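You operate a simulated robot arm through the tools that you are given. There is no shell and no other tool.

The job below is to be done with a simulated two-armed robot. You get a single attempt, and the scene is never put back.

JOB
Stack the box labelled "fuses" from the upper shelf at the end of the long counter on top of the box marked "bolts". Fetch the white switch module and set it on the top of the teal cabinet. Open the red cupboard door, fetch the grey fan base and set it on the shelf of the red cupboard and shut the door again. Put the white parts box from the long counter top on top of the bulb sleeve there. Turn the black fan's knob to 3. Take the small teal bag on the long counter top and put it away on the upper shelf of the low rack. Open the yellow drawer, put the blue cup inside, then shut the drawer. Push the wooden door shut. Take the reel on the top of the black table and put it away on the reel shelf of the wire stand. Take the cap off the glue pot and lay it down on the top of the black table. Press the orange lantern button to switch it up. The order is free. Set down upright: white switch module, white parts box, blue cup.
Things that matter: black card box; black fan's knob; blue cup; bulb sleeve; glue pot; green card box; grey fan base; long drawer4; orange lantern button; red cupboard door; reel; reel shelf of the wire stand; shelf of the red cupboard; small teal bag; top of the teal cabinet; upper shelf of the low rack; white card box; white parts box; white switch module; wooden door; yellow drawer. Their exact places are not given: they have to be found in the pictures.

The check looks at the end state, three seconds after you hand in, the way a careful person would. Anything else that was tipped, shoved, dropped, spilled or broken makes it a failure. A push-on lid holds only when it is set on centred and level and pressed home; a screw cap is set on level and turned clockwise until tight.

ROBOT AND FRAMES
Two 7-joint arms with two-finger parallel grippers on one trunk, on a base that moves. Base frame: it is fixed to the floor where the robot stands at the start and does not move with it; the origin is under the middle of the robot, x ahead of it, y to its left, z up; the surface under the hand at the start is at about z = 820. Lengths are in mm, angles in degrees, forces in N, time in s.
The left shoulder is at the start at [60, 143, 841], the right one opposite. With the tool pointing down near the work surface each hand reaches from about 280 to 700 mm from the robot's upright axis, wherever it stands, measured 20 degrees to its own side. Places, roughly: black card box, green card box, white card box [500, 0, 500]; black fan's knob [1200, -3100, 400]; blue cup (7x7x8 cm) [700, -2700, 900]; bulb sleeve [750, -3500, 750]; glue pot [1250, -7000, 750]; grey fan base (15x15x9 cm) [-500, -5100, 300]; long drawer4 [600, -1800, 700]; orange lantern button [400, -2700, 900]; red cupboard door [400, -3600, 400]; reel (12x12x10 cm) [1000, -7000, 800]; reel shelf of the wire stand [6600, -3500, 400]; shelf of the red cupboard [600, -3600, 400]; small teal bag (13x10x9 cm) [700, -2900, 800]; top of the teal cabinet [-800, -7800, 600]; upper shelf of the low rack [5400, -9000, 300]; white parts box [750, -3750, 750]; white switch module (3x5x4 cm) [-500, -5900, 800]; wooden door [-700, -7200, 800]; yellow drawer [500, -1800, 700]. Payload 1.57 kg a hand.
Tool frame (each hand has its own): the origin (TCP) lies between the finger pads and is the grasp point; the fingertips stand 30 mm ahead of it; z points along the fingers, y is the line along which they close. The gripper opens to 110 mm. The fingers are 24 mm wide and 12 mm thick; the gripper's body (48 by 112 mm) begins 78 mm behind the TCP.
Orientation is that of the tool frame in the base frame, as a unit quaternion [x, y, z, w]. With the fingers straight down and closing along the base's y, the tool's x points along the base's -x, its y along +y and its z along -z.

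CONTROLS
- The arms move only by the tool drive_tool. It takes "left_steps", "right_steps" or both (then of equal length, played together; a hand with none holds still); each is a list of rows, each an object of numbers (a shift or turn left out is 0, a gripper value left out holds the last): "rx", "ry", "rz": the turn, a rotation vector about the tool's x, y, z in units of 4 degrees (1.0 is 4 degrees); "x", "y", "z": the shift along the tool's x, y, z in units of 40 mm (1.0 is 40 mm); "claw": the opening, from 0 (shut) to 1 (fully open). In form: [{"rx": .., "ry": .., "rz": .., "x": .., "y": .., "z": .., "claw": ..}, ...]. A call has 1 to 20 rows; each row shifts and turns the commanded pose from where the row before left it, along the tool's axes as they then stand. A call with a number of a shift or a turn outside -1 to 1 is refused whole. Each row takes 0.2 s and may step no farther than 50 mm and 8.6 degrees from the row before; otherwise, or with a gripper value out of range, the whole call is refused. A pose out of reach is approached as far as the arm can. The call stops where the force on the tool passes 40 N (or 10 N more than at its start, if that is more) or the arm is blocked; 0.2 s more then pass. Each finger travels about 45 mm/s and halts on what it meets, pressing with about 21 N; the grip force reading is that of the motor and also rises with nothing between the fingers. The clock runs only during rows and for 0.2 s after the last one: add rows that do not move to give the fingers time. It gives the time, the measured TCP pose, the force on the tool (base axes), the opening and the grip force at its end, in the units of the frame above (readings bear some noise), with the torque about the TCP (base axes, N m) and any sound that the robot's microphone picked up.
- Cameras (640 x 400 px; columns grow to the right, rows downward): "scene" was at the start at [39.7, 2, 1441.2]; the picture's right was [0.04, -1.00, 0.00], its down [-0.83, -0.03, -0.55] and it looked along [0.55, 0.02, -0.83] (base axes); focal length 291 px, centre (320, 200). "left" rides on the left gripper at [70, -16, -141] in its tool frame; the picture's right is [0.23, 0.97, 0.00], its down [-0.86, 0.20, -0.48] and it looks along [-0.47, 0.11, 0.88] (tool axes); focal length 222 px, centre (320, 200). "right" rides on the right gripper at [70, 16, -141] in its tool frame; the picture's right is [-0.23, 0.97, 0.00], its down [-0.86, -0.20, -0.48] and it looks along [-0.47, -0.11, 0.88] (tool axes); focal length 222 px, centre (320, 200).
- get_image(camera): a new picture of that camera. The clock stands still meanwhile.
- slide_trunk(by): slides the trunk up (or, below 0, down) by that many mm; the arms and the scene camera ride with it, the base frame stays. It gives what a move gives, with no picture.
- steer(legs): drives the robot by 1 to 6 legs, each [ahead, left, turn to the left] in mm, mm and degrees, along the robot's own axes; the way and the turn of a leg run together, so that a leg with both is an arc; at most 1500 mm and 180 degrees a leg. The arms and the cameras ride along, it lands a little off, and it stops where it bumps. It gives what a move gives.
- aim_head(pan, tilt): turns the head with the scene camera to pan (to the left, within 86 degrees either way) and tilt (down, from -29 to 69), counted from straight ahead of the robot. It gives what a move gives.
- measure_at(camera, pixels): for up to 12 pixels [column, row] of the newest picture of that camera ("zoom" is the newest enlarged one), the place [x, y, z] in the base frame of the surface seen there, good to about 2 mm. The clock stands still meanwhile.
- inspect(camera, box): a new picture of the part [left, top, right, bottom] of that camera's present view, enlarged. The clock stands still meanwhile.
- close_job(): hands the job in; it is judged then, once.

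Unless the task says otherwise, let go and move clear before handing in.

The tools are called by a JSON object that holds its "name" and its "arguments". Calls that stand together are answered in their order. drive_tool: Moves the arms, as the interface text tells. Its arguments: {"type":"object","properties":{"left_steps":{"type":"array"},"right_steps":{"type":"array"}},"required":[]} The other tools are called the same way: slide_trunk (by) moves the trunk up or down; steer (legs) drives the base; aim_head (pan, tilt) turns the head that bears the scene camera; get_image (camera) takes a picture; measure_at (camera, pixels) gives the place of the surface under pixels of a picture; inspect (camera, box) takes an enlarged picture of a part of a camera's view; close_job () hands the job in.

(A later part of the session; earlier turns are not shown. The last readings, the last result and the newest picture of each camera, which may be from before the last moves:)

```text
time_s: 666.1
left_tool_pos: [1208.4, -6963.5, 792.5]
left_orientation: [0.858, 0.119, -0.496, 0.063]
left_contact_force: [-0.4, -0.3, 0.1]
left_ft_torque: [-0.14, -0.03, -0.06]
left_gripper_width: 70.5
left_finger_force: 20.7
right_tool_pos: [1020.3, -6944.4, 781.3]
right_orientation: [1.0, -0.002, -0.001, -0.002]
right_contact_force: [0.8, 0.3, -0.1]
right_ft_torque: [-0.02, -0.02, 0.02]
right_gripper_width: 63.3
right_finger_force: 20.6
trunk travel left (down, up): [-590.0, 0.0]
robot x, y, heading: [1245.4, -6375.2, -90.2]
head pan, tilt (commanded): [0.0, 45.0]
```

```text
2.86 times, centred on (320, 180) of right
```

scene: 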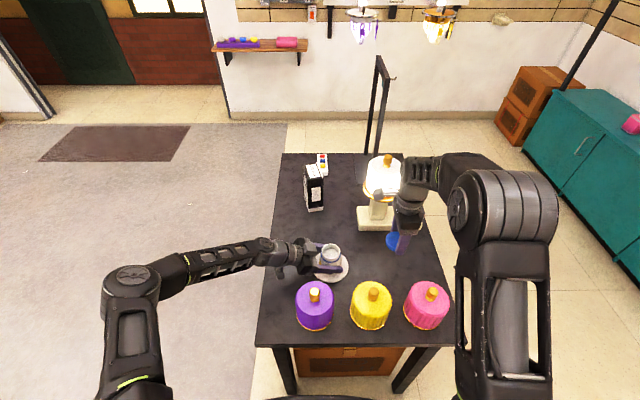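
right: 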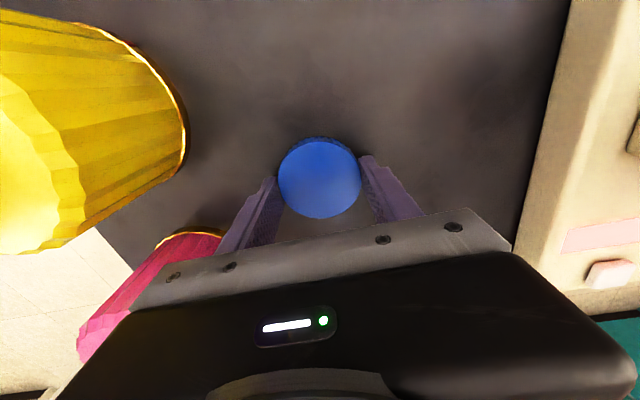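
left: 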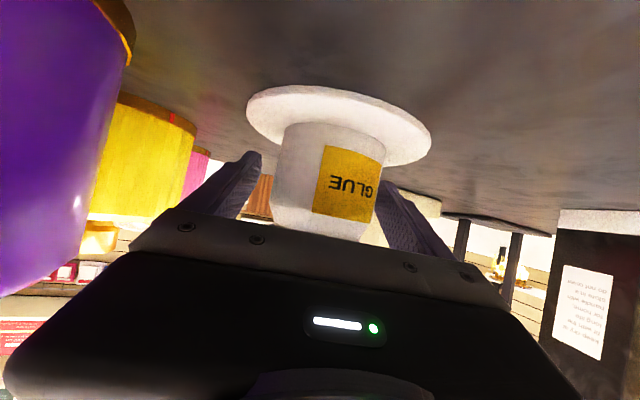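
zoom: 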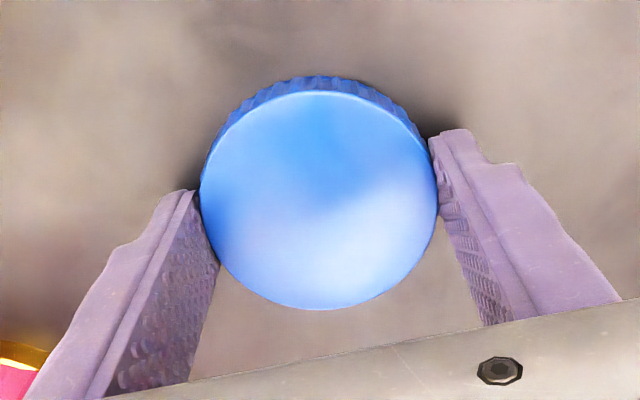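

Fingertips are ~1 mm above the table. Lower slightly and release the cap.

{"name": "drive_tool", "arguments": {"right_steps": [{"z": 0.02}, {}, {"claw": 0.65}, {"claw": 0.7}, {"claw": 0.8}, {"claw": 0.8}, {"z": -0.5}, {"z": -0.9}, {"z": -0.9}, {"z": -0.9}, {"z": -0.9}]}}

{"name": "get_image", "arguments": {"camera": "right"}}

{"name": "inspect", "arguments": {"camera": "scene", "box": [280, 170, 460, 320]}}

```text
time_s: 668.5
left_tool_pos: [1210.4, -6964.1, 793.6]
left_orientation: [0.858, 0.119, -0.496, 0.063]
left_contact_force: [-0.1, -0.4, 0.5]
left_ft_torque: [0.01, -0.05, -0.01]
left_gripper_width: 70.6
left_finger_force: 20.9
right_tool_pos: [1021.5, -6944.3, 943.3]
right_orientation: [1.0, -0.002, -0.001, -0.002]
right_contact_force: [0.2, 0.1, 0.2]
right_ft_torque: [0.02, 0.0, 0.04]
right_gripper_width: 88.0
right_finger_force: 0.0
trunk travel left (down, up): [-590.0, 0.0]
robot x, y, heading: [1244.5, -6372.4, -90.3]
head pan, tilt (commanded): [0.0, 45.0]
```

```text
taken
```

right: 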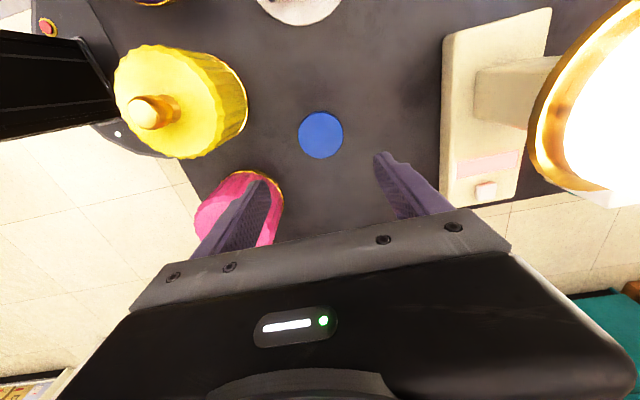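

```text
2.67 times, centred on (370, 245) of scene
```

zoom: 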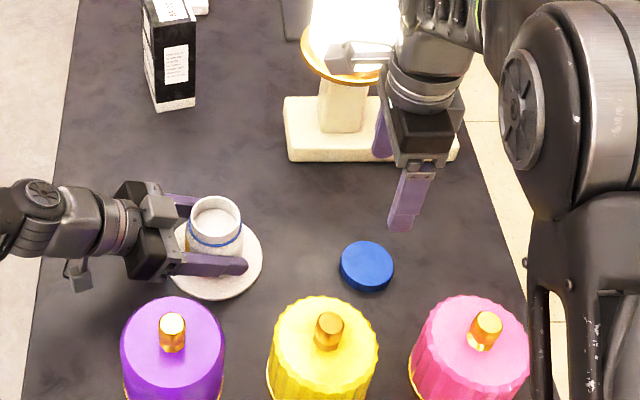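

The cap lies flat on the table at (367,265 in zoom). Release the jar with the left hand and withdraw.

{"name": "drive_tool", "arguments": {"left_steps": [{"claw": 0.7}, {"claw": 0.8}, {"claw": 0.86}, {"claw": 0.86}, {"x": 0.12, "z": -0.38}, {"x": 0.2275, "z": -0.755}, {"x": 0.2275, "z": -0.755}, {"x": 0.2275, "z": -0.755}, {"x": 0.2, "z": -0.7}, {}]}}

{"name": "get_image", "arguments": {"camera": "left"}}

{"name": "inspect", "arguments": {"camera": "scene", "box": [200, 170, 440, 320]}}

```text
time_s: 670.7
left_tool_pos: [1343.6, -6929.2, 825.7]
left_orientation: [0.858, 0.118, -0.496, 0.062]
left_contact_force: [0.1, -0.8, 0.0]
left_ft_torque: [0.0, -0.02, 0.06]
left_gripper_width: 94.7
left_finger_force: 0.2
right_tool_pos: [1021.6, -6945.2, 944.3]
right_orientation: [1.0, -0.001, -0.001, -0.002]
right_contact_force: [-0.6, -0.8, -0.3]
right_ft_torque: [0.0, 0.03, 0.0]
right_gripper_width: 87.9
right_finger_force: 0.0
trunk travel left (down, up): [-590.0, 0.0]
robot x, y, heading: [1247.3, -6372.4, -90.1]
head pan, tilt (commanded): [0.0, 45.0]
```

```text
taken
```

left: 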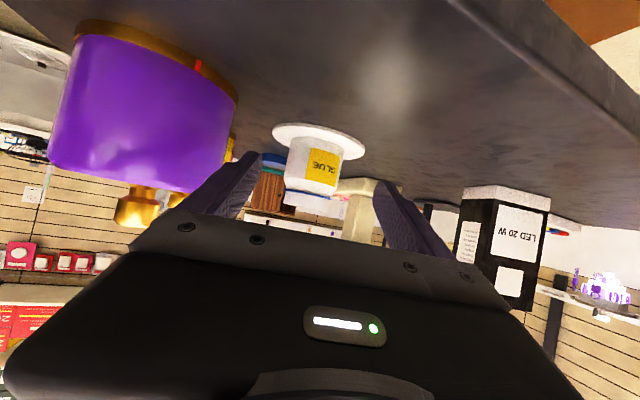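

```text
2.67 times, centred on (320, 245) of scene
```

zoom: 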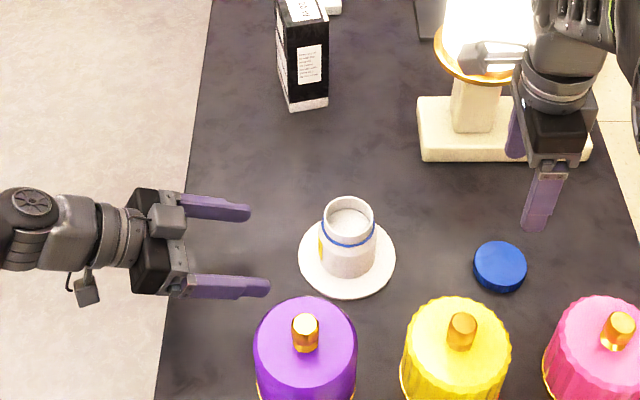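

Everything is in place. Raise both hands and bring them back to neutral orientation.

{"name": "drive_tool", "arguments": {"left_steps": [{"x": -0.864, "z": -0.5}, {"x": -0.864, "z": -0.5}, {"x": -0.864, "z": -0.5}, {"ry": 1}, {"ry": 1}, {"ry": 1}, {"ry": 1}, {"ry": 1}, {"ry": 1}, {"ry": 1}, {"ry": 1}, {"ry": 1}, {"ry": 1}, {"ry": 1}, {"ry": 1}, {"ry": 1}, {"ry": 1}, {"ry": 1}, {}, {}], "right_steps": [{"z": -0.8}, {"z": -0.8}, {"rz": -1}, {"rz": -1}, {"rz": -1}, {"rz": -1}, {"rz": -1}, {"rz": -1}, {"rz": -1}, {"rz": -1}, {"rz": -1}, {"rz": -1}, {"rz": -1}, {"rz": -1}, {"rz": -1}, {"rz": -1}, {"rz": -1}, {"rz": -1}, {"rz": -1}, {"rz": -1}]}}

{"name": "drive_tool", "arguments": {"left_steps": [{"rz": -1}, {"rz": -1}, {"rz": -1}, {"rz": -1}, {"rz": -1}, {"rz": -1}, {"rz": -1}, {"rz": -1}, {"rz": -1}, {"rz": -1}, {"rz": -1}, {"rz": -1}, {"rz": -1}, {"rz": -1}, {"rz": -1}, {"rz": -1}, {"rz": -1}, {"rz": -1}, {"rz": -0.75}], "right_steps": [{"rz": -1}, {"rz": -1}, {"rz": -1}, {"rz": -1}, {"rz": -0.5}, {"x": 0.9}, {"x": 0.9}, {"x": 0.9}, {"x": 0.9}, {"x": 0.9}, {}, {}, {}, {}, {}, {}, {}, {}, {}]}}

{"name": "steer", "arguments": {"legs": [[-700, 0, 0]]}}

{"name": "get_image", "arguments": {"camera": "scene"}}

```text
time_s: 674.9
left_tool_pos: [1344.2, -6929.9, 944.3]
left_orientation: [0.991, 0.134, -0.001, -0.005]
left_contact_force: [0.1, 0.1, -0.3]
left_ft_torque: [0.0, -0.02, -0.02]
left_gripper_width: 94.5
left_finger_force: 0.0
right_tool_pos: [1020.3, -6945.6, 1007.7]
right_orientation: [0.809, 0.587, 0.001, -0.003]
right_contact_force: [-0.3, -0.5, 0.3]
right_ft_torque: [0.01, 0.03, 0.01]
right_gripper_width: 87.7
right_finger_force: 0.1
trunk travel left (down, up): [-590.0, 0.0]
robot x, y, heading: [1245.8, -6373.6, -90.2]
head pan, tilt (commanded): [0.0, 45.0]
```

```text
time_s: 678.9
left_tool_pos: [1341.6, -6931.4, 945.4]
left_orientation: [0.704, 0.71, 0.003, -0.005]
left_contact_force: [0.1, -0.2, 0.2]
left_ft_torque: [0.01, -0.01, 0.0]
left_gripper_width: 94.8
left_finger_force: 0.0
right_tool_pos: [1019.7, -6766.5, 1010.4]
right_orientation: [0.708, 0.706, 0.0, -0.003]
right_contact_force: [0.9, 0.2, 0.2]
right_ft_torque: [0.0, 0.01, 0.02]
right_gripper_width: 87.9
right_finger_force: 0.1
trunk travel left (down, up): [-590.0, 0.0]
robot x, y, heading: [1246.3, -6377.1, -90.3]
head pan, tilt (commanded): [0.0, 45.0]
```

```text
time_s: 682.7
left_tool_pos: [1345.4, -6231.7, 944.9]
left_orientation: [0.703, 0.711, 0.003, -0.005]
left_contact_force: [0.9, -0.1, -0.6]
left_ft_torque: [-0.02, 0.01, -0.02]
left_gripper_width: 94.5
left_finger_force: 0.1
right_tool_pos: [1022.9, -6070.2, 1011.0]
right_orientation: [0.707, 0.708, 0.0, -0.002]
right_contact_force: [0.3, -0.4, -0.7]
right_ft_torque: [-0.01, 0.0, -0.01]
right_gripper_width: 87.8
right_finger_force: 0.0
trunk travel left (down, up): [-590.0, 0.0]
robot x, y, heading: [1251.5, -5674.2, -89.9]
head pan, tilt (commanded): [0.0, 45.0]
```

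```text
taken
```

scene: 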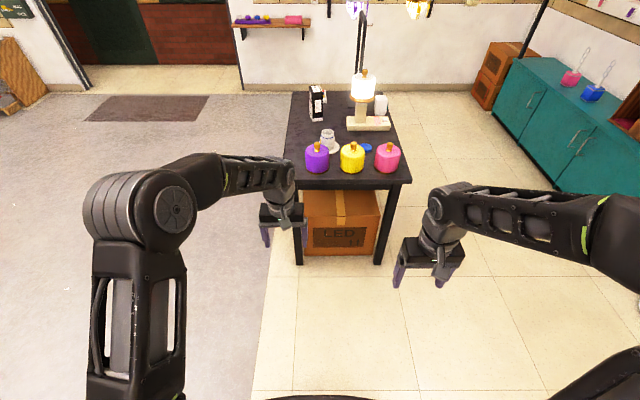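

The black table looks right. Now turn to face -x and look at the white table for the switch module.

{"name": "steer", "arguments": {"legs": [[0, 0, -90], [500, 0, 0]]}}

{"name": "aim_head", "arguments": {"pan": 0, "tilt": 25}}

{"name": "get_image", "arguments": {"camera": "scene"}}

{"name": "aim_head", "arguments": {"pan": 45, "tilt": 25}}

{"name": "get_image", "arguments": {"camera": "scene"}}

```text
time_s: 689.5
left_tool_pos: [190.9, -5776.4, 944.6]
left_orientation: [1.0, 0.007, 0.005, -0.002]
left_contact_force: [0.4, 0.4, 0.0]
left_ft_torque: [0.02, -0.04, 0.03]
left_gripper_width: 94.5
left_finger_force: 0.0
right_tool_pos: [351.8, -5452.2, 1009.0]
right_orientation: [1.0, 0.002, 0.003, -0.001]
right_contact_force: [-0.5, 0.0, 0.0]
right_ft_torque: [-0.02, -0.03, -0.02]
right_gripper_width: 88.0
right_finger_force: 0.1
trunk travel left (down, up): [-590.0, 0.0]
robot x, y, heading: [746.7, -5676.2, -179.8]
head pan, tilt (commanded): [0.0, 45.0]
```

```text
time_s: 690.3
left_tool_pos: [191.1, -5777.0, 944.9]
left_orientation: [1.0, 0.007, 0.006, -0.001]
left_contact_force: [0.2, -0.9, -0.3]
left_ft_torque: [0.01, -0.02, -0.02]
left_gripper_width: 94.6
left_finger_force: 0.1
right_tool_pos: [352.6, -5452.7, 1010.2]
right_orientation: [1.0, 0.002, 0.003, 0.0]
right_contact_force: [0.0, -1.0, -0.3]
right_ft_torque: [0.02, -0.01, -0.02]
right_gripper_width: 87.9
right_finger_force: 0.0
trunk travel left (down, up): [-590.0, 0.0]
robot x, y, heading: [749.4, -5678.7, -180.1]
head pan, tilt (commanded): [0.0, 25.0]
```

```text
taken
```

scene: 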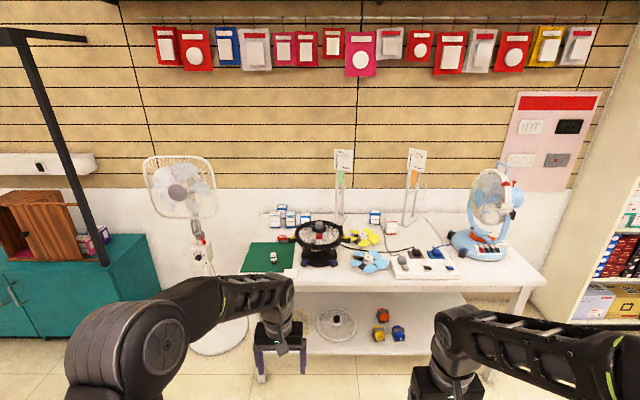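

```text
time_s: 691.4
left_tool_pos: [190.7, -5777.8, 943.2]
left_orientation: [1.0, 0.007, 0.005, -0.002]
left_contact_force: [0.4, 0.1, -0.1]
left_ft_torque: [0.0, 0.04, 0.0]
left_gripper_width: 94.7
left_finger_force: 0.0
right_tool_pos: [351.9, -5453.0, 1011.8]
right_orientation: [1.0, 0.001, 0.003, -0.002]
right_contact_force: [0.8, 0.6, 0.9]
right_ft_torque: [0.0, -0.01, 0.0]
right_gripper_width: 88.0
right_finger_force: 0.0
trunk travel left (down, up): [-590.0, 0.0]
robot x, y, heading: [746.1, -5680.3, -179.9]
head pan, tilt (commanded): [45.0, 25.0]
```

```text
taken
```

scene: 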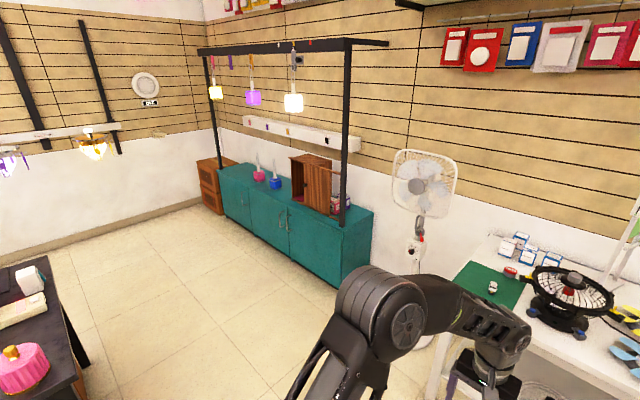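

The small white module sits on the green mat at (492,286). Zoom in on it and on the wooden cabinet.

{"name": "inspect", "arguments": {"camera": "scene", "box": [440, 240, 560, 320]}}

{"name": "measure_at", "arguments": {"camera": "zoom", "pixels": [[280, 240], [270, 225], [295, 245], [280, 260], [250, 250], [320, 230], [150, 200], [350, 300], [200, 290], [300, 200]]}}

{"name": "inspect", "arguments": {"camera": "scene", "box": [200, 130, 380, 260]}}

{"name": "measure_at", "arguments": {"camera": "zoom", "pixels": [[350, 95], [350, 180], [400, 100], [400, 200], [440, 100], [470, 230], [330, 230], [250, 180], [200, 200], [400, 240], [480, 150], [365, 170]]}}

```text
5.00 times, centred on (500, 280) of scene
```

zoom: 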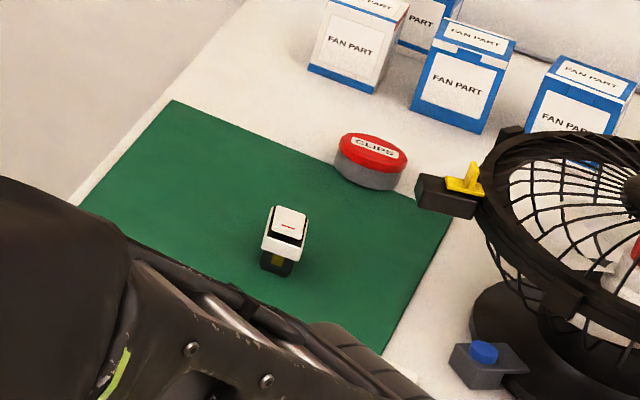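

```text
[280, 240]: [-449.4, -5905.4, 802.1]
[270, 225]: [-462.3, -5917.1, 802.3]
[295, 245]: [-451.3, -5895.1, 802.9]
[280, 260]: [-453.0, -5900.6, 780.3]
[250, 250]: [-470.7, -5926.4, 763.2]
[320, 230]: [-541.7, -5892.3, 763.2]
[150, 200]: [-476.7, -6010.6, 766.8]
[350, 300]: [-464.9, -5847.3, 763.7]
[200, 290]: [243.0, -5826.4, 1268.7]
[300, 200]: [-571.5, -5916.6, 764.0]
```

```text
3.08 times, centred on (290, 195) of scene
```

zoom: 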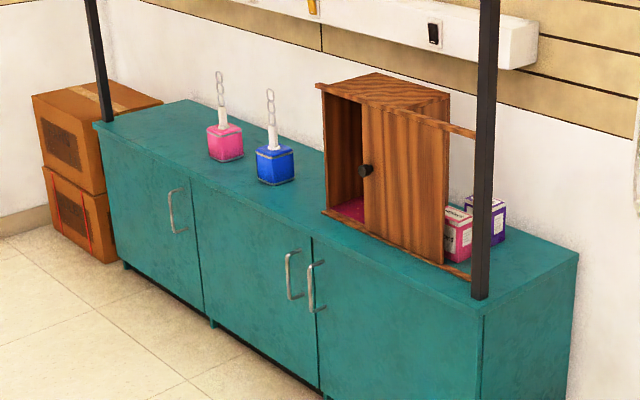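

```text
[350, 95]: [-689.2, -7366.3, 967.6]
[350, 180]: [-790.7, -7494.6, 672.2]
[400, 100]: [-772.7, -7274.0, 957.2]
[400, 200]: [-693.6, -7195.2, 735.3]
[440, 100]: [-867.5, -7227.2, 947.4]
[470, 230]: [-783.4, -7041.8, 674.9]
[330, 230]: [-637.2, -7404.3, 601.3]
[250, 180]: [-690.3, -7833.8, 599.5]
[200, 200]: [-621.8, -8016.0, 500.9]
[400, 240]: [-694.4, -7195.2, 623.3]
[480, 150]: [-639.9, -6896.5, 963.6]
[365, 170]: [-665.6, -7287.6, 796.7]
```

The module is at ≈(-455,-5905), top z≈802, on the green mat (z≈763). The wooden cabinet's sliding door must go toward -y. First fetch the module with the right hand.

{"name": "drive_tool", "arguments": {"left_steps": [{"x": 0.9}, {"x": 0.9}, {"x": 0.9}, {"x": 0.9}, {"x": 0.9, "z": -0.8}, {"z": -0.8}]}}

{"name": "steer", "arguments": {"legs": [[0, 355, 0], [660, 0, 0]]}}

{"name": "aim_head", "arguments": {"pan": -10, "tilt": 45}}

{"name": "get_image", "arguments": {"camera": "scene"}}

{"name": "get_image", "arguments": {"camera": "right"}}

```text
time_s: 692.8
left_tool_pos: [369.9, -5776.6, 1010.5]
left_orientation: [1.0, 0.007, 0.005, 0.0]
left_contact_force: [0.0, 0.1, 0.0]
left_ft_torque: [0.01, 0.0, 0.03]
left_gripper_width: 94.8
left_finger_force: 0.0
right_tool_pos: [352.7, -5451.3, 1010.1]
right_orientation: [1.0, 0.002, 0.002, -0.002]
right_contact_force: [-0.7, -0.1, 0.6]
right_ft_torque: [0.03, -0.01, 0.01]
right_gripper_width: 87.5
right_finger_force: 0.0
trunk travel left (down, up): [-590.0, 0.0]
robot x, y, heading: [744.0, -5681.5, -179.9]
head pan, tilt (commanded): [45.0, 25.0]
```

```text
time_s: 698.4
left_tool_pos: [-284.5, -6138.8, 1011.1]
left_orientation: [1.0, 0.016, 0.006, -0.001]
left_contact_force: [0.2, 0.0, 0.2]
left_ft_torque: [0.02, -0.02, 0.02]
left_gripper_width: 94.6
left_finger_force: 0.1
right_tool_pos: [-307.2, -5816.8, 1009.7]
right_orientation: [1.0, 0.01, 0.001, 0.0]
right_contact_force: [-0.3, 0.6, -0.9]
right_ft_torque: [0.02, 0.0, -0.01]
right_gripper_width: 88.1
right_finger_force: 0.1
trunk travel left (down, up): [-590.0, 0.0]
robot x, y, heading: [89.6, -6036.6, -179.2]
head pan, tilt (commanded): [45.0, 25.0]
```

```text
time_s: 699.6
left_tool_pos: [-284.1, -6139.8, 1011.1]
left_orientation: [1.0, 0.016, 0.005, -0.002]
left_contact_force: [-0.3, -0.9, 0.1]
left_ft_torque: [0.03, 0.01, -0.04]
left_gripper_width: 94.7
left_finger_force: 0.1
right_tool_pos: [-307.8, -5817.4, 1011.2]
right_orientation: [1.0, 0.011, 0.001, -0.001]
right_contact_force: [-0.3, -0.3, -1.0]
right_ft_torque: [-0.01, 0.02, 0.01]
right_gripper_width: 87.8
right_finger_force: 0.0
trunk travel left (down, up): [-590.0, 0.0]
robot x, y, heading: [91.5, -6035.5, -178.8]
head pan, tilt (commanded): [-10.0, 45.0]
```

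```text
taken
```

scene: 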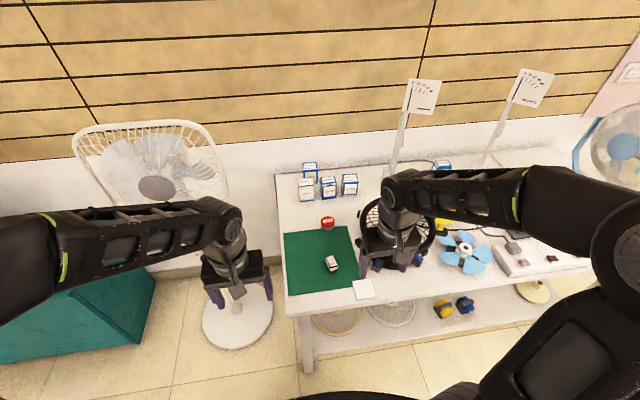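

```text
taken
```

right: 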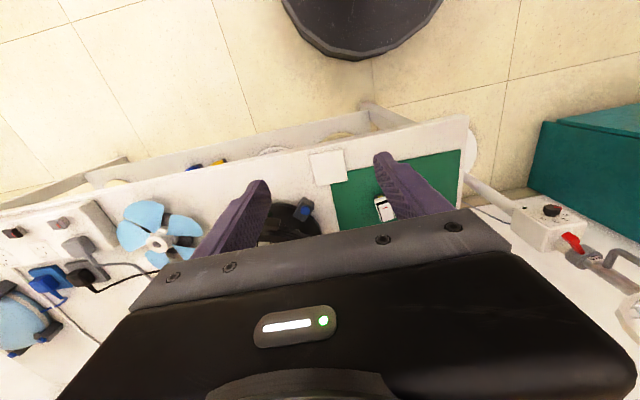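

{"name": "inspect", "arguments": {"camera": "scene", "box": [305, 240, 365, 285]}}

{"name": "measure_at", "arguments": {"camera": "zoom", "pixels": [[235, 150], [310, 135], [345, 225], [265, 245], [290, 190], [300, 265], [355, 240], [240, 210], [280, 150], [320, 220]]}}

```text
8.89 times, centred on (335, 262) of scene
```

zoom: 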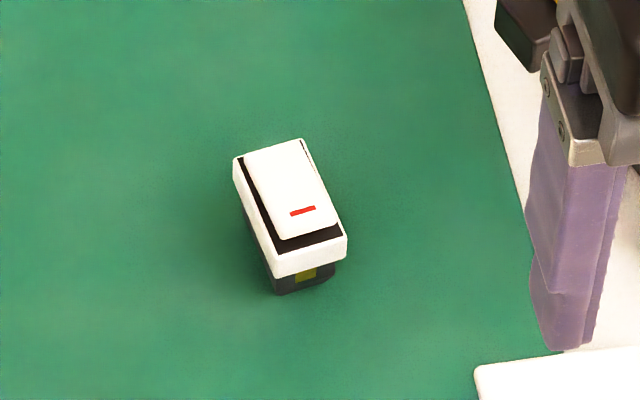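

```text
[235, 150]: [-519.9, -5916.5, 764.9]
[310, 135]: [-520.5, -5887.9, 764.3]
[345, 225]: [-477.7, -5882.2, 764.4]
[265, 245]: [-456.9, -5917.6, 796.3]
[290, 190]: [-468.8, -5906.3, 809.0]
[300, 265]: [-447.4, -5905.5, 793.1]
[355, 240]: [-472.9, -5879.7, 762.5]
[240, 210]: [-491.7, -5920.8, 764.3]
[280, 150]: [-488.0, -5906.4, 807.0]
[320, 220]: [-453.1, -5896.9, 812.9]
```

{"name": "measure_at", "arguments": {"camera": "zoom", "pixels": [[240, 163], [300, 146], [340, 236], [278, 262], [240, 180], [262, 235], [280, 272], [338, 252], [275, 285], [320, 280]]}}

{"name": "inspect", "arguments": {"camera": "right", "box": [350, 180, 420, 240]}}

```text
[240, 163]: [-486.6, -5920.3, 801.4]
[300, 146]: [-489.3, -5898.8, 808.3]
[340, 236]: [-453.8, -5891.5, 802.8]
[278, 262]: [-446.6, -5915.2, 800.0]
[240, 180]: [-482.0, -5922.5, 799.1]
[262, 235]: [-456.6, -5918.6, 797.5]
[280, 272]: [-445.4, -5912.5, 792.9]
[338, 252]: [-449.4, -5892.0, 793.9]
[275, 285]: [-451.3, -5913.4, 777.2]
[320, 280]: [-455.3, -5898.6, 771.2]
```

```text
6.67 times, centred on (385, 210) of right
```

zoom: 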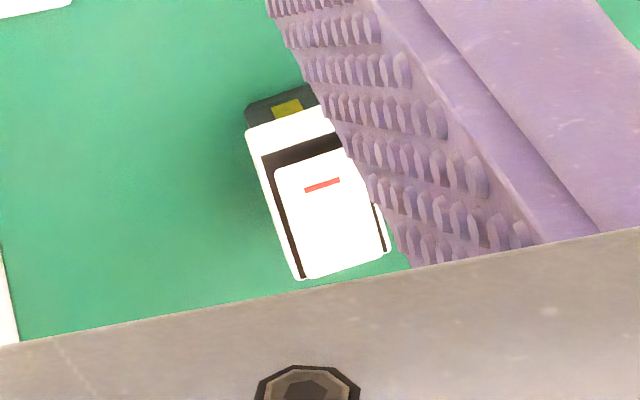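

{"name": "measure_at", "arguments": {"camera": "scene", "pixels": [[360, 222], [358, 240], [365, 250], [372, 265], [380, 270], [327, 222], [365, 205], [364, 289], [400, 230]]}}

```text
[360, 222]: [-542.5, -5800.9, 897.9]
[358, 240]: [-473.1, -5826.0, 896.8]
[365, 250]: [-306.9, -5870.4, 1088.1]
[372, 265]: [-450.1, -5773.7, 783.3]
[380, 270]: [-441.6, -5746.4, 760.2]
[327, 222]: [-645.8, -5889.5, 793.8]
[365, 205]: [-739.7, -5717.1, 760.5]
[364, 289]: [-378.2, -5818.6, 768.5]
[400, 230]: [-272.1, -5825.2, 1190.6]
```

The black fan's ring is at y≈-5828, z≈897, leaving ~20 mm. Move the right hand left, forward over the module, and yaw it ~7°.

{"name": "drive_tool", "arguments": {"right_steps": [{"y": 0.74, "claw": 0.62}, {"y": 0.74, "claw": 0.62}, {"y": 0.74}, {"x": -0.81}, {"x": -0.81}, {"x": -0.81}, {"x": -0.81}, {"x": -0.81}, {"rz": -0.8}, {"rz": -0.8}, {}]}}

{"name": "get_image", "arguments": {"camera": "right"}}

{"name": "inspect", "arguments": {"camera": "right", "box": [260, 90, 400, 200]}}

```text
time_s: 702.0
left_tool_pos: [-284.3, -6138.4, 1010.7]
left_orientation: [1.0, 0.015, 0.006, -0.002]
left_contact_force: [0.1, 0.0, 0.2]
left_ft_torque: [-0.04, 0.04, 0.02]
left_gripper_width: 94.8
left_finger_force: 0.0
right_tool_pos: [-467.8, -5908.6, 1010.3]
right_orientation: [0.998, 0.066, 0.002, -0.001]
right_contact_force: [0.7, 1.1, 0.7]
right_ft_torque: [-0.01, 0.0, -0.01]
right_gripper_width: 68.2
right_finger_force: 0.1
trunk travel left (down, up): [-590.0, 0.0]
robot x, y, heading: [92.4, -6036.3, -178.9]
head pan, tilt (commanded): [-10.0, 45.0]
```

```text
taken
```

right: 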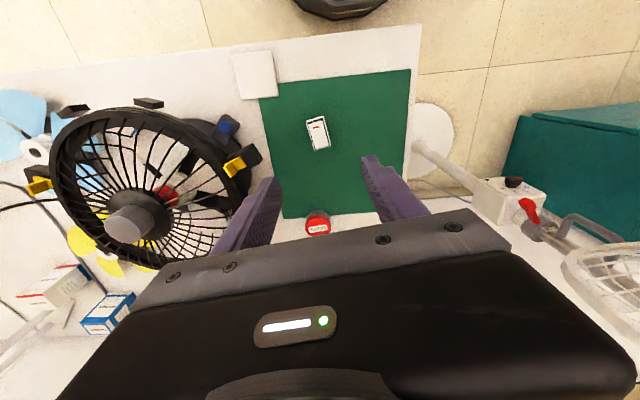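

```text
3.64 times, centred on (330, 145) of right
```

zoom: 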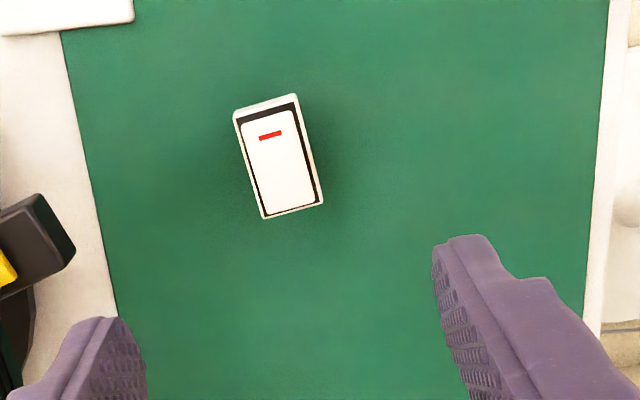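

{"name": "measure_at", "arguments": {"camera": "zoom", "pixels": [[240, 118], [295, 100], [318, 198], [267, 212], [280, 160], [240, 160], [312, 150]]}}

{"name": "measure_at", "arguments": {"camera": "right", "pixels": [[245, 165], [248, 185], [235, 135], [225, 170], [250, 155]]}}

```text
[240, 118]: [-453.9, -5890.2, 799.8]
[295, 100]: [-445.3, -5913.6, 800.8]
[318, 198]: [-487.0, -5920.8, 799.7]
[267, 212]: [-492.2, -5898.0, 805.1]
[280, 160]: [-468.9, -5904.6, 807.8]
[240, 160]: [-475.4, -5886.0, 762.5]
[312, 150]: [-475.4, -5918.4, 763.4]
```

```text
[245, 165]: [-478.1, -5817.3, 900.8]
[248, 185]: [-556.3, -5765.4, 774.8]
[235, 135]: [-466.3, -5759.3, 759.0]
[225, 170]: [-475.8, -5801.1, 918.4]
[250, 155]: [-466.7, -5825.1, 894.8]
```

Module centre (-469.5,-5905.7), long axis ≈10.5°. Fine-align and lower to z≈800.

{"name": "drive_tool", "arguments": {"right_steps": [{"x": -0.03, "y": -0.078, "rz": -0.7}, {"z": 0.9}, {"z": 0.9}, {"z": 0.9}, {"z": 0.9}, {"z": 0.9}, {"z": 0.6}, {}]}}

{"name": "get_image", "arguments": {"camera": "right"}}

```text
time_s: 703.8
left_tool_pos: [-284.6, -6139.8, 1011.7]
left_orientation: [1.0, 0.016, 0.005, -0.002]
left_contact_force: [0.3, 0.2, 0.4]
left_ft_torque: [0.0, 0.01, 0.0]
left_gripper_width: 94.2
left_finger_force: 0.2
right_tool_pos: [-469.3, -5905.3, 806.1]
right_orientation: [0.996, 0.09, 0.002, 0.0]
right_contact_force: [-0.2, 0.7, 0.3]
right_ft_torque: [-0.02, 0.0, -0.02]
right_gripper_width: 68.0
right_finger_force: 0.1
trunk travel left (down, up): [-590.0, 0.0]
robot x, y, heading: [84.9, -6035.3, -178.7]
head pan, tilt (commanded): [-10.0, 45.0]
```

```text
taken
```

right: 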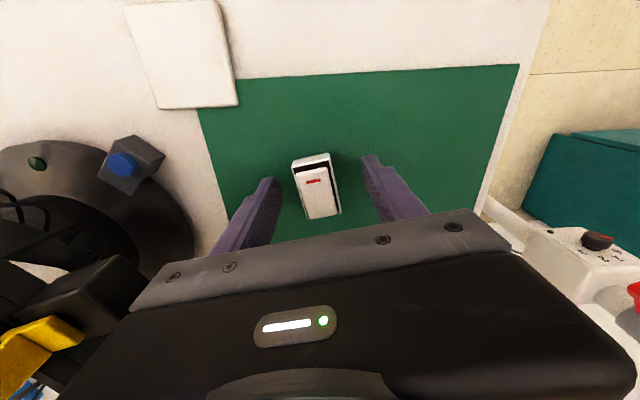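

{"name": "drive_tool", "arguments": {"right_steps": [{"z": 0.17}, {}, {"claw": 0.35}, {"claw": 0}, {"claw": 0}, {"claw": 0}]}}

{"name": "get_image", "arguments": {"camera": "right"}}

{"name": "drive_tool", "arguments": {"right_steps": [{"z": -0.3}, {"z": -0.6}, {}]}}

{"name": "inspect", "arguments": {"camera": "right", "box": [220, 110, 440, 260]}}

```text
time_s: 705.2
left_tool_pos: [-284.3, -6139.0, 1013.2]
left_orientation: [1.0, 0.015, 0.005, -0.002]
left_contact_force: [0.3, -0.2, -0.7]
left_ft_torque: [0.0, -0.04, 0.01]
left_gripper_width: 94.6
left_finger_force: 0.1
right_tool_pos: [-469.2, -5906.7, 798.5]
right_orientation: [0.996, 0.09, 0.002, -0.001]
right_contact_force: [0.0, 0.8, 0.6]
right_ft_torque: [0.01, 0.01, -0.01]
right_gripper_width: 27.2
right_finger_force: 21.6
trunk travel left (down, up): [-590.0, 0.0]
robot x, y, heading: [92.1, -6034.7, -179.1]
head pan, tilt (commanded): [-10.0, 45.0]
```

```text
taken
```

right: 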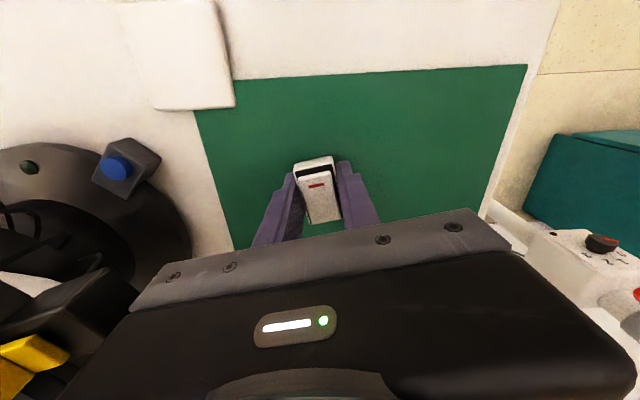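

```text
time_s: 706.0
left_tool_pos: [-284.0, -6138.9, 1011.4]
left_orientation: [1.0, 0.015, 0.005, -0.001]
left_contact_force: [0.4, -1.3, 0.3]
left_ft_torque: [-0.02, 0.02, 0.01]
left_gripper_width: 94.7
left_finger_force: 0.0
right_tool_pos: [-469.6, -5906.3, 834.5]
right_orientation: [0.996, 0.09, 0.002, -0.002]
right_contact_force: [-0.4, 1.0, -0.2]
right_ft_torque: [-0.04, 0.02, 0.0]
right_gripper_width: 27.1
right_finger_force: 21.7
trunk travel left (down, up): [-590.0, 0.0]
robot x, y, heading: [91.3, -6034.3, -179.0]
head pan, tilt (commanded): [-10.0, 45.0]
```

```text
2.67 times, centred on (330, 185) of right
```

zoom: 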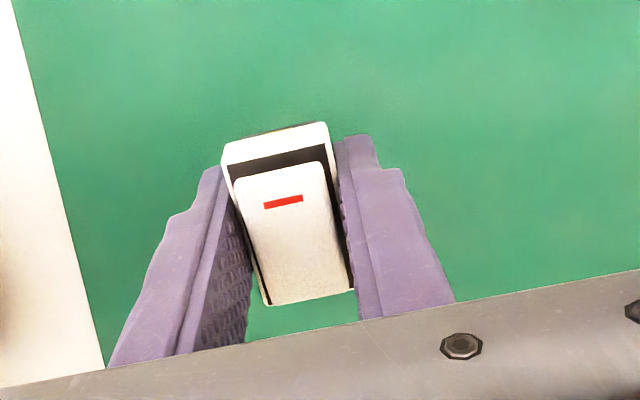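

The module is held. Lift it to z≈1010, back away, and drive left to the teal cabinet.

{"name": "drive_tool", "arguments": {"right_steps": [{"z": -0.9}, {"z": -0.9}, {"z": -0.9}, {"z": -0.9}, {"z": -0.8}, {}]}}

{"name": "steer", "arguments": {"legs": [[-310, 0, 0], [0, 1340, -1]]}}

{"name": "aim_head", "arguments": {"pan": 0, "tilt": 30}}

{"name": "get_image", "arguments": {"camera": "scene"}}

```text
time_s: 707.4
left_tool_pos: [-284.0, -6138.3, 1011.2]
left_orientation: [1.0, 0.015, 0.005, -0.002]
left_contact_force: [-0.1, -0.9, -0.9]
left_ft_torque: [0.02, -0.03, 0.01]
left_gripper_width: 94.8
left_finger_force: 0.0
right_tool_pos: [-469.8, -5906.9, 1012.2]
right_orientation: [0.996, 0.091, 0.003, -0.001]
right_contact_force: [-0.2, 0.1, -0.9]
right_ft_torque: [0.02, 0.04, 0.02]
right_gripper_width: 27.1
right_finger_force: 20.8
trunk travel left (down, up): [-590.0, 0.0]
robot x, y, heading: [92.0, -6038.9, -179.2]
head pan, tilt (commanded): [-10.0, 45.0]
```

```text
time_s: 715.8
left_tool_pos: [30.5, -7462.5, 1011.6]
left_orientation: [1.0, 0.002, 0.005, -0.002]
left_contact_force: [-0.1, 0.5, 0.7]
left_ft_torque: [0.02, 0.01, 0.01]
left_gripper_width: 94.5
left_finger_force: 0.1
right_tool_pos: [-150.1, -7226.2, 1012.7]
right_orientation: [0.997, 0.079, 0.002, 0.0]
right_contact_force: [-0.1, -0.5, -0.4]
right_ft_torque: [0.0, 0.02, 0.03]
right_gripper_width: 27.0
right_finger_force: 21.0
trunk travel left (down, up): [-590.0, 0.0]
robot x, y, heading: [408.7, -7369.3, 179.8]
head pan, tilt (commanded): [-10.0, 45.0]
```

```text
time_s: 716.5
left_tool_pos: [29.3, -7462.6, 1011.0]
left_orientation: [1.0, 0.003, 0.006, -0.002]
left_contact_force: [-0.3, 0.1, -0.3]
left_ft_torque: [0.02, 0.0, -0.05]
left_gripper_width: 94.7
left_finger_force: 0.0
right_tool_pos: [-149.2, -7225.7, 1011.9]
right_orientation: [0.997, 0.078, 0.002, -0.001]
right_contact_force: [0.3, 0.0, -0.7]
right_ft_torque: [-0.02, 0.0, -0.01]
right_gripper_width: 27.0
right_finger_force: 20.7
trunk travel left (down, up): [-590.0, 0.0]
robot x, y, heading: [407.0, -7368.1, 179.5]
head pan, tilt (commanded): [0.0, 30.0]
```

```text
taken
```

scene: 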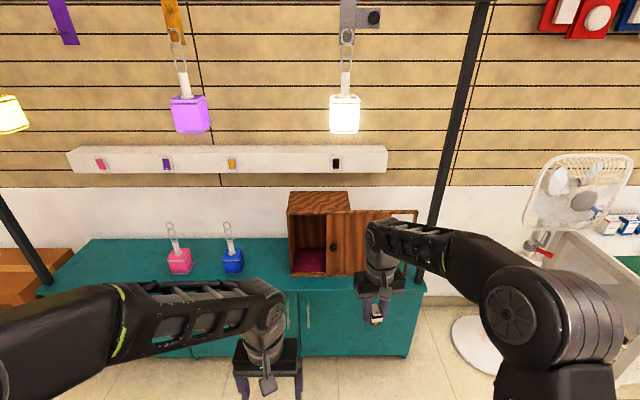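

{"name": "measure_at", "arguments": {"camera": "scene", "pixels": [[190, 110], [345, 110], [180, 70], [455, 150], [330, 245], [305, 230], [345, 240], [320, 200], [220, 290], [280, 280], [130, 250], [180, 262]]}}

{"name": "inspect", "arguments": {"camera": "scene", "box": [140, 170, 440, 320]}}

```text
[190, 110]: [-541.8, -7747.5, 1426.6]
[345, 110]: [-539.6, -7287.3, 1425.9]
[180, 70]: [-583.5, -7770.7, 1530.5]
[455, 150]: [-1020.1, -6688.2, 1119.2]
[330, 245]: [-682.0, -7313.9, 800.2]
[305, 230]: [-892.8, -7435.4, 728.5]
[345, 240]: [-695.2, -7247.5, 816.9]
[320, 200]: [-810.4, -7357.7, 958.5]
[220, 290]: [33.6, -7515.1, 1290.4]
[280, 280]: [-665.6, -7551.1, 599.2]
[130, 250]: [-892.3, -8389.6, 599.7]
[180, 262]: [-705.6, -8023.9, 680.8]
```

```text
2.13 times, centred on (290, 245) of scene
```

zoom: 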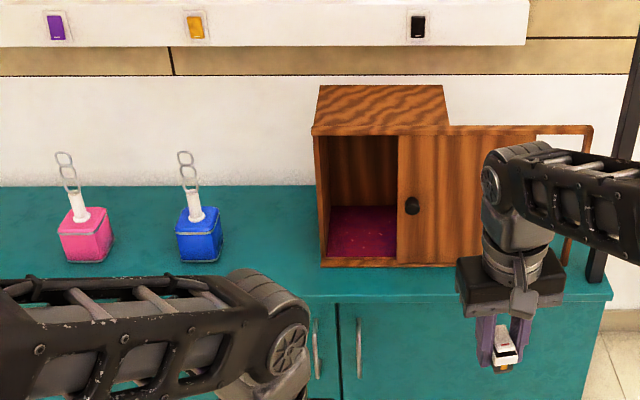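

Pendants hang at z≈1425; I'll work with the trunk lowered. Free spot on the cabinet top around (-720,-7600). Drive there with the right hand in line.

{"name": "steer", "arguments": {"legs": [[0, 370, 0.3], [560, 0, 0]]}}

{"name": "slide_trunk", "arguments": {"by": -200}}

{"name": "aim_head", "arguments": {"pan": -10, "tilt": 40}}

{"name": "get_image", "arguments": {"camera": "scene"}}

{"name": "get_image", "arguments": {"camera": "right"}}

```text
time_s: 721.7
left_tool_pos: [-532.1, -7831.5, 1011.2]
left_orientation: [1.0, 0.004, 0.005, -0.002]
left_contact_force: [0.6, 0.6, 0.7]
left_ft_torque: [0.02, -0.04, -0.01]
left_gripper_width: 94.6
left_finger_force: 0.1
right_tool_pos: [-711.3, -7593.7, 1011.7]
right_orientation: [0.997, 0.079, 0.002, -0.001]
right_contact_force: [0.1, 0.6, 0.2]
right_ft_torque: [0.02, 0.02, 0.01]
right_gripper_width: 26.9
right_finger_force: 20.8
trunk travel left (down, up): [-590.0, 0.0]
robot x, y, heading: [-155.8, -7734.6, 180.1]
head pan, tilt (commanded): [0.0, 30.0]
```

```text
time_s: 723.9
left_tool_pos: [-531.1, -7830.9, 811.4]
left_orientation: [1.0, 0.003, 0.005, -0.002]
left_contact_force: [-0.7, -0.2, -0.1]
left_ft_torque: [0.01, 0.01, 0.01]
left_gripper_width: 94.5
left_finger_force: 0.0
right_tool_pos: [-711.8, -7595.3, 812.3]
right_orientation: [0.997, 0.08, 0.001, -0.001]
right_contact_force: [0.4, 0.4, -0.9]
right_ft_torque: [0.0, 0.01, 0.02]
right_gripper_width: 27.1
right_finger_force: 20.5
trunk travel left (down, up): [-390.0, 200.0]
robot x, y, heading: [-152.2, -7737.4, 179.9]
head pan, tilt (commanded): [0.0, 30.0]
```

```text
time_s: 724.6
left_tool_pos: [-532.3, -7830.8, 811.1]
left_orientation: [1.0, 0.004, 0.005, -0.002]
left_contact_force: [0.1, -0.7, 0.8]
left_ft_torque: [0.01, -0.02, -0.04]
left_gripper_width: 94.5
left_finger_force: 0.1
right_tool_pos: [-711.3, -7595.4, 811.0]
right_orientation: [0.997, 0.078, 0.002, -0.001]
right_contact_force: [-0.1, 0.1, -0.6]
right_ft_torque: [0.02, 0.02, -0.03]
right_gripper_width: 27.0
right_finger_force: 21.1
trunk travel left (down, up): [-390.0, 200.0]
robot x, y, heading: [-154.3, -7739.4, 179.7]
head pan, tilt (commanded): [-10.0, 40.0]
```

```text
taken
```

scene: 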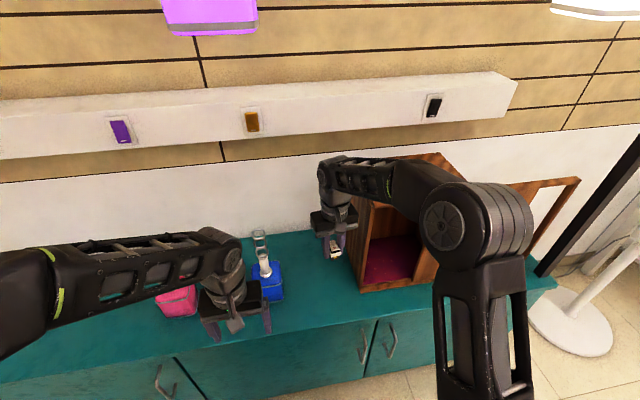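

```text
taken
```

right: 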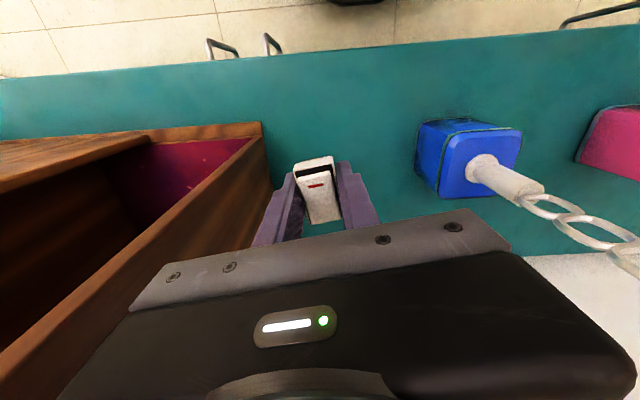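

Shift 20 mm left and lower the module toward the cabinet top.

{"name": "drive_tool", "arguments": {"right_steps": [{"y": 0.5}, {"z": 0.9}, {"z": 0.9}, {"z": 0.9}, {"z": 0.9}, {"z": 0.55}, {}]}}

{"name": "get_image", "arguments": {"camera": "right"}}

{"name": "drive_tool", "arguments": {"right_steps": [{"z": 0.06}, {"z": 0.04}, {}]}}

```text
time_s: 726.2
left_tool_pos: [-531.7, -7831.4, 810.2]
left_orientation: [1.0, 0.003, 0.005, -0.002]
left_contact_force: [1.0, 0.5, 0.2]
left_ft_torque: [0.03, 0.03, 0.0]
left_gripper_width: 94.5
left_finger_force: 0.0
right_tool_pos: [-708.8, -7613.0, 648.1]
right_orientation: [0.997, 0.079, 0.002, -0.001]
right_contact_force: [0.3, 0.2, -0.4]
right_ft_torque: [0.01, -0.01, 0.03]
right_gripper_width: 26.6
right_finger_force: 20.9
trunk travel left (down, up): [-390.0, 200.0]
robot x, y, heading: [-155.8, -7733.5, 179.7]
head pan, tilt (commanded): [-10.0, 40.0]
```

```text
taken
```

right: 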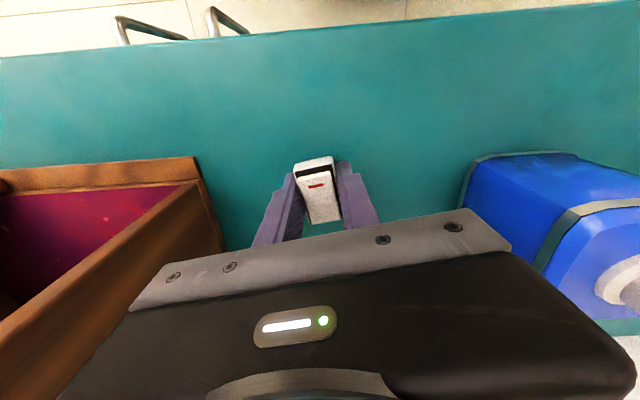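

```text
time_s: 727.0
left_tool_pos: [-531.7, -7830.6, 810.9]
left_orientation: [1.0, 0.004, 0.005, -0.002]
left_contact_force: [-0.7, -0.5, -0.1]
left_ft_torque: [0.02, 0.02, -0.02]
left_gripper_width: 94.3
left_finger_force: 0.0
right_tool_pos: [-708.7, -7613.5, 642.7]
right_orientation: [0.997, 0.078, 0.003, -0.002]
right_contact_force: [0.5, 0.2, 0.0]
right_ft_torque: [-0.01, -0.03, 0.01]
right_gripper_width: 27.2
right_finger_force: 20.9
trunk travel left (down, up): [-390.0, 200.0]
robot x, y, heading: [-152.4, -7739.6, 179.5]
head pan, tilt (commanded): [-10.0, 40.0]
```

{"name": "drive_tool", "arguments": {"right_steps": [{"z": 0.06}, {"z": 0.05}, {}]}}

{"name": "drive_tool", "arguments": {"right_steps": [{"z": 0.04}, {"z": 0.04}, {}]}}

```text
time_s: 727.8
left_tool_pos: [-531.3, -7831.9, 811.2]
left_orientation: [1.0, 0.003, 0.005, -0.002]
left_contact_force: [0.2, -0.6, 0.3]
left_ft_torque: [-0.02, 0.05, -0.01]
left_gripper_width: 94.7
left_finger_force: 0.0
right_tool_pos: [-709.1, -7613.5, 638.0]
right_orientation: [0.997, 0.078, 0.002, -0.001]
right_contact_force: [-0.1, -0.7, 0.6]
right_ft_torque: [0.0, -0.01, -0.02]
right_gripper_width: 27.1
right_finger_force: 20.4
trunk travel left (down, up): [-390.0, 200.0]
robot x, y, heading: [-152.6, -7740.4, 179.4]
head pan, tilt (commanded): [-10.0, 40.0]
```

```text
time_s: 728.6
left_tool_pos: [-529.8, -7830.9, 811.7]
left_orientation: [1.0, 0.004, 0.006, -0.003]
left_contact_force: [0.0, -0.8, -0.9]
left_ft_torque: [-0.03, 0.06, 0.03]
left_gripper_width: 94.7
left_finger_force: 0.1
right_tool_pos: [-708.6, -7616.3, 635.5]
right_orientation: [0.997, 0.078, 0.001, -0.001]
right_contact_force: [-1.7, 0.2, 3.9]
right_ft_torque: [-0.02, 0.03, -0.01]
right_gripper_width: 27.1
right_finger_force: 21.0
trunk travel left (down, up): [-390.0, 200.0]
robot x, y, heading: [-150.6, -7739.5, 179.5]
head pan, tilt (commanded): [-10.0, 40.0]
```

Contact (3.9 N). Release the module and lift away.

{"name": "drive_tool", "arguments": {"right_steps": [{"claw": 0.35}, {"claw": 0.5}, {"claw": 0.6}, {"claw": 0.6}, {"z": -0.4}, {"z": -0.9}, {"z": -0.9}, {"z": -0.9}, {"z": -0.9}]}}

{"name": "inspect", "arguments": {"camera": "right", "box": [220, 60, 460, 210]}}

```text
time_s: 730.6
left_tool_pos: [-531.3, -7829.9, 811.3]
left_orientation: [1.0, 0.003, 0.005, -0.002]
left_contact_force: [0.1, -0.8, 0.3]
left_ft_torque: [-0.03, 0.01, -0.01]
left_gripper_width: 94.5
left_finger_force: 0.2
right_tool_pos: [-709.8, -7613.4, 794.2]
right_orientation: [0.997, 0.079, 0.001, -0.001]
right_contact_force: [0.4, -1.6, 0.5]
right_ft_torque: [0.0, -0.02, 0.01]
right_gripper_width: 65.8
right_finger_force: 0.1
trunk travel left (down, up): [-390.0, 200.0]
robot x, y, heading: [-153.3, -7737.3, 179.6]
head pan, tilt (commanded): [-10.0, 40.0]
```

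```text
2.67 times, centred on (340, 135) of right
```

zoom: 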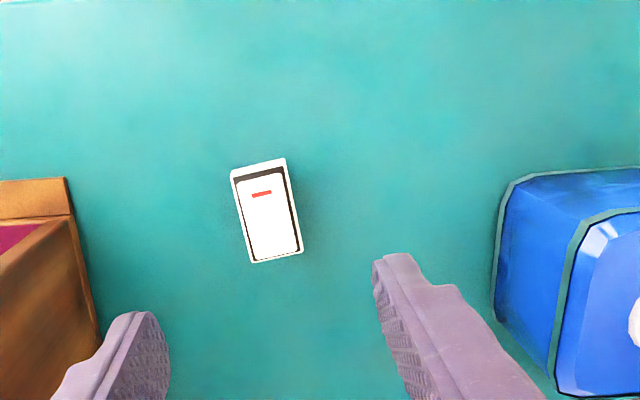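

The module stands upright on the teal cabinet. Retract the right hand, then reposition to face the wooden sliding door with the left hand.

{"name": "drive_tool", "arguments": {"right_steps": [{"x": 0.9}, {"x": 0.9}, {"x": 0.9}, {"x": 0.9}, {"x": 0.9}], "left_steps": [{"x": 0.5, "claw": 0}, {"claw": 0}, {"claw": 0}, {"claw": 0}, {"claw": 0}]}}

{"name": "steer", "arguments": {"legs": [[-330, 0, 0], [0, -500, 0.3]]}}

{"name": "aim_head", "arguments": {"pan": 0, "tilt": 30}}

{"name": "get_image", "arguments": {"camera": "scene"}}

{"name": "inspect", "arguments": {"camera": "scene", "box": [200, 130, 460, 290]}}

```text
time_s: 731.8
left_tool_pos: [-510.9, -7830.8, 810.1]
left_orientation: [1.0, 0.004, 0.005, -0.001]
left_contact_force: [-0.2, -0.4, 0.8]
left_ft_torque: [-0.01, -0.01, 0.02]
left_gripper_width: 0.0
left_finger_force: 6.1
right_tool_pos: [-528.6, -7586.1, 795.7]
right_orientation: [0.997, 0.079, 0.001, -0.001]
right_contact_force: [0.5, -1.3, 0.7]
right_ft_torque: [-0.01, -0.01, -0.05]
right_gripper_width: 65.9
right_finger_force: 0.1
trunk travel left (down, up): [-390.0, 200.0]
robot x, y, heading: [-156.2, -7737.3, 179.7]
head pan, tilt (commanded): [-10.0, 40.0]
```

```text
time_s: 736.5
left_tool_pos: [-178.3, -7335.3, 811.7]
left_orientation: [1.0, 0.006, 0.005, -0.001]
left_contact_force: [-0.6, 0.4, 0.9]
left_ft_torque: [-0.04, -0.03, 0.01]
left_gripper_width: 0.0
left_finger_force: 20.4
right_tool_pos: [-198.6, -7091.9, 794.9]
right_orientation: [0.997, 0.081, 0.002, 0.0]
right_contact_force: [1.0, -0.7, -0.1]
right_ft_torque: [0.0, 0.03, 0.04]
right_gripper_width: 66.1
right_finger_force: 0.1
trunk travel left (down, up): [-390.0, 200.0]
robot x, y, heading: [178.7, -7239.8, -180.1]
head pan, tilt (commanded): [-10.0, 40.0]
```

```text
time_s: 737.2
left_tool_pos: [-178.1, -7335.1, 810.7]
left_orientation: [1.0, 0.007, 0.005, -0.002]
left_contact_force: [0.4, 0.9, 0.2]
left_ft_torque: [-0.01, 0.0, 0.03]
left_gripper_width: 0.1
left_finger_force: 21.0
right_tool_pos: [-197.7, -7091.1, 795.5]
right_orientation: [0.997, 0.081, 0.001, -0.002]
right_contact_force: [1.0, 0.8, -0.1]
right_ft_torque: [-0.01, 0.02, -0.01]
right_gripper_width: 66.0
right_finger_force: 0.0
trunk travel left (down, up): [-390.0, 200.0]
robot x, y, heading: [179.6, -7241.1, -180.1]
head pan, tilt (commanded): [0.0, 30.0]
```

```text
taken
```

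scene: 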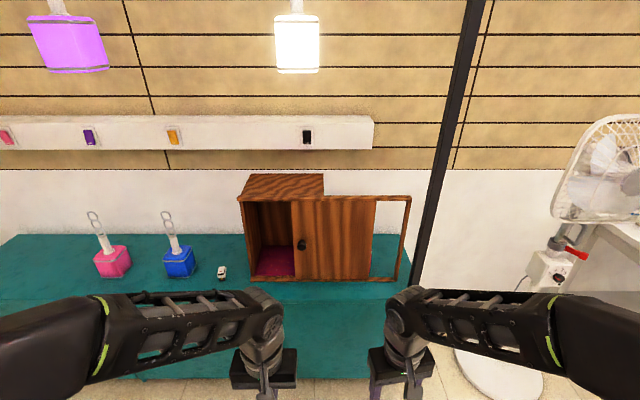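

```text
2.46 times, centred on (330, 210) of scene
```

zoom: 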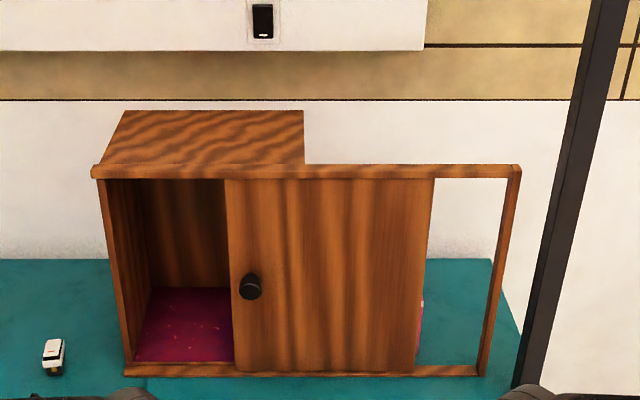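

The sliding door must move left to the frame's inner left edge. Measure those edges and the knob.

{"name": "measure_at", "arguments": {"camera": "zoom", "pixels": [[232, 230], [420, 250], [105, 230], [112, 230], [118, 230], [250, 287], [250, 275], [240, 287], [262, 287], [250, 298], [300, 230], [490, 250]]}}

```text
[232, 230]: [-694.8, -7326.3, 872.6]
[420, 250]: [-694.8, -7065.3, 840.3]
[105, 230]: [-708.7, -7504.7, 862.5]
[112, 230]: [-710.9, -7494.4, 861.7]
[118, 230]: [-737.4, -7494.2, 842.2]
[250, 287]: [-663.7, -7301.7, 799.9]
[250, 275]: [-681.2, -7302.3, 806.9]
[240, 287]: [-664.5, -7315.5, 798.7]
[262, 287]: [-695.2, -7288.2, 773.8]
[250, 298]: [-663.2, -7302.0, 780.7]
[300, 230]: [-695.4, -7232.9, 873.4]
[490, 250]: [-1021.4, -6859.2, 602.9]
```

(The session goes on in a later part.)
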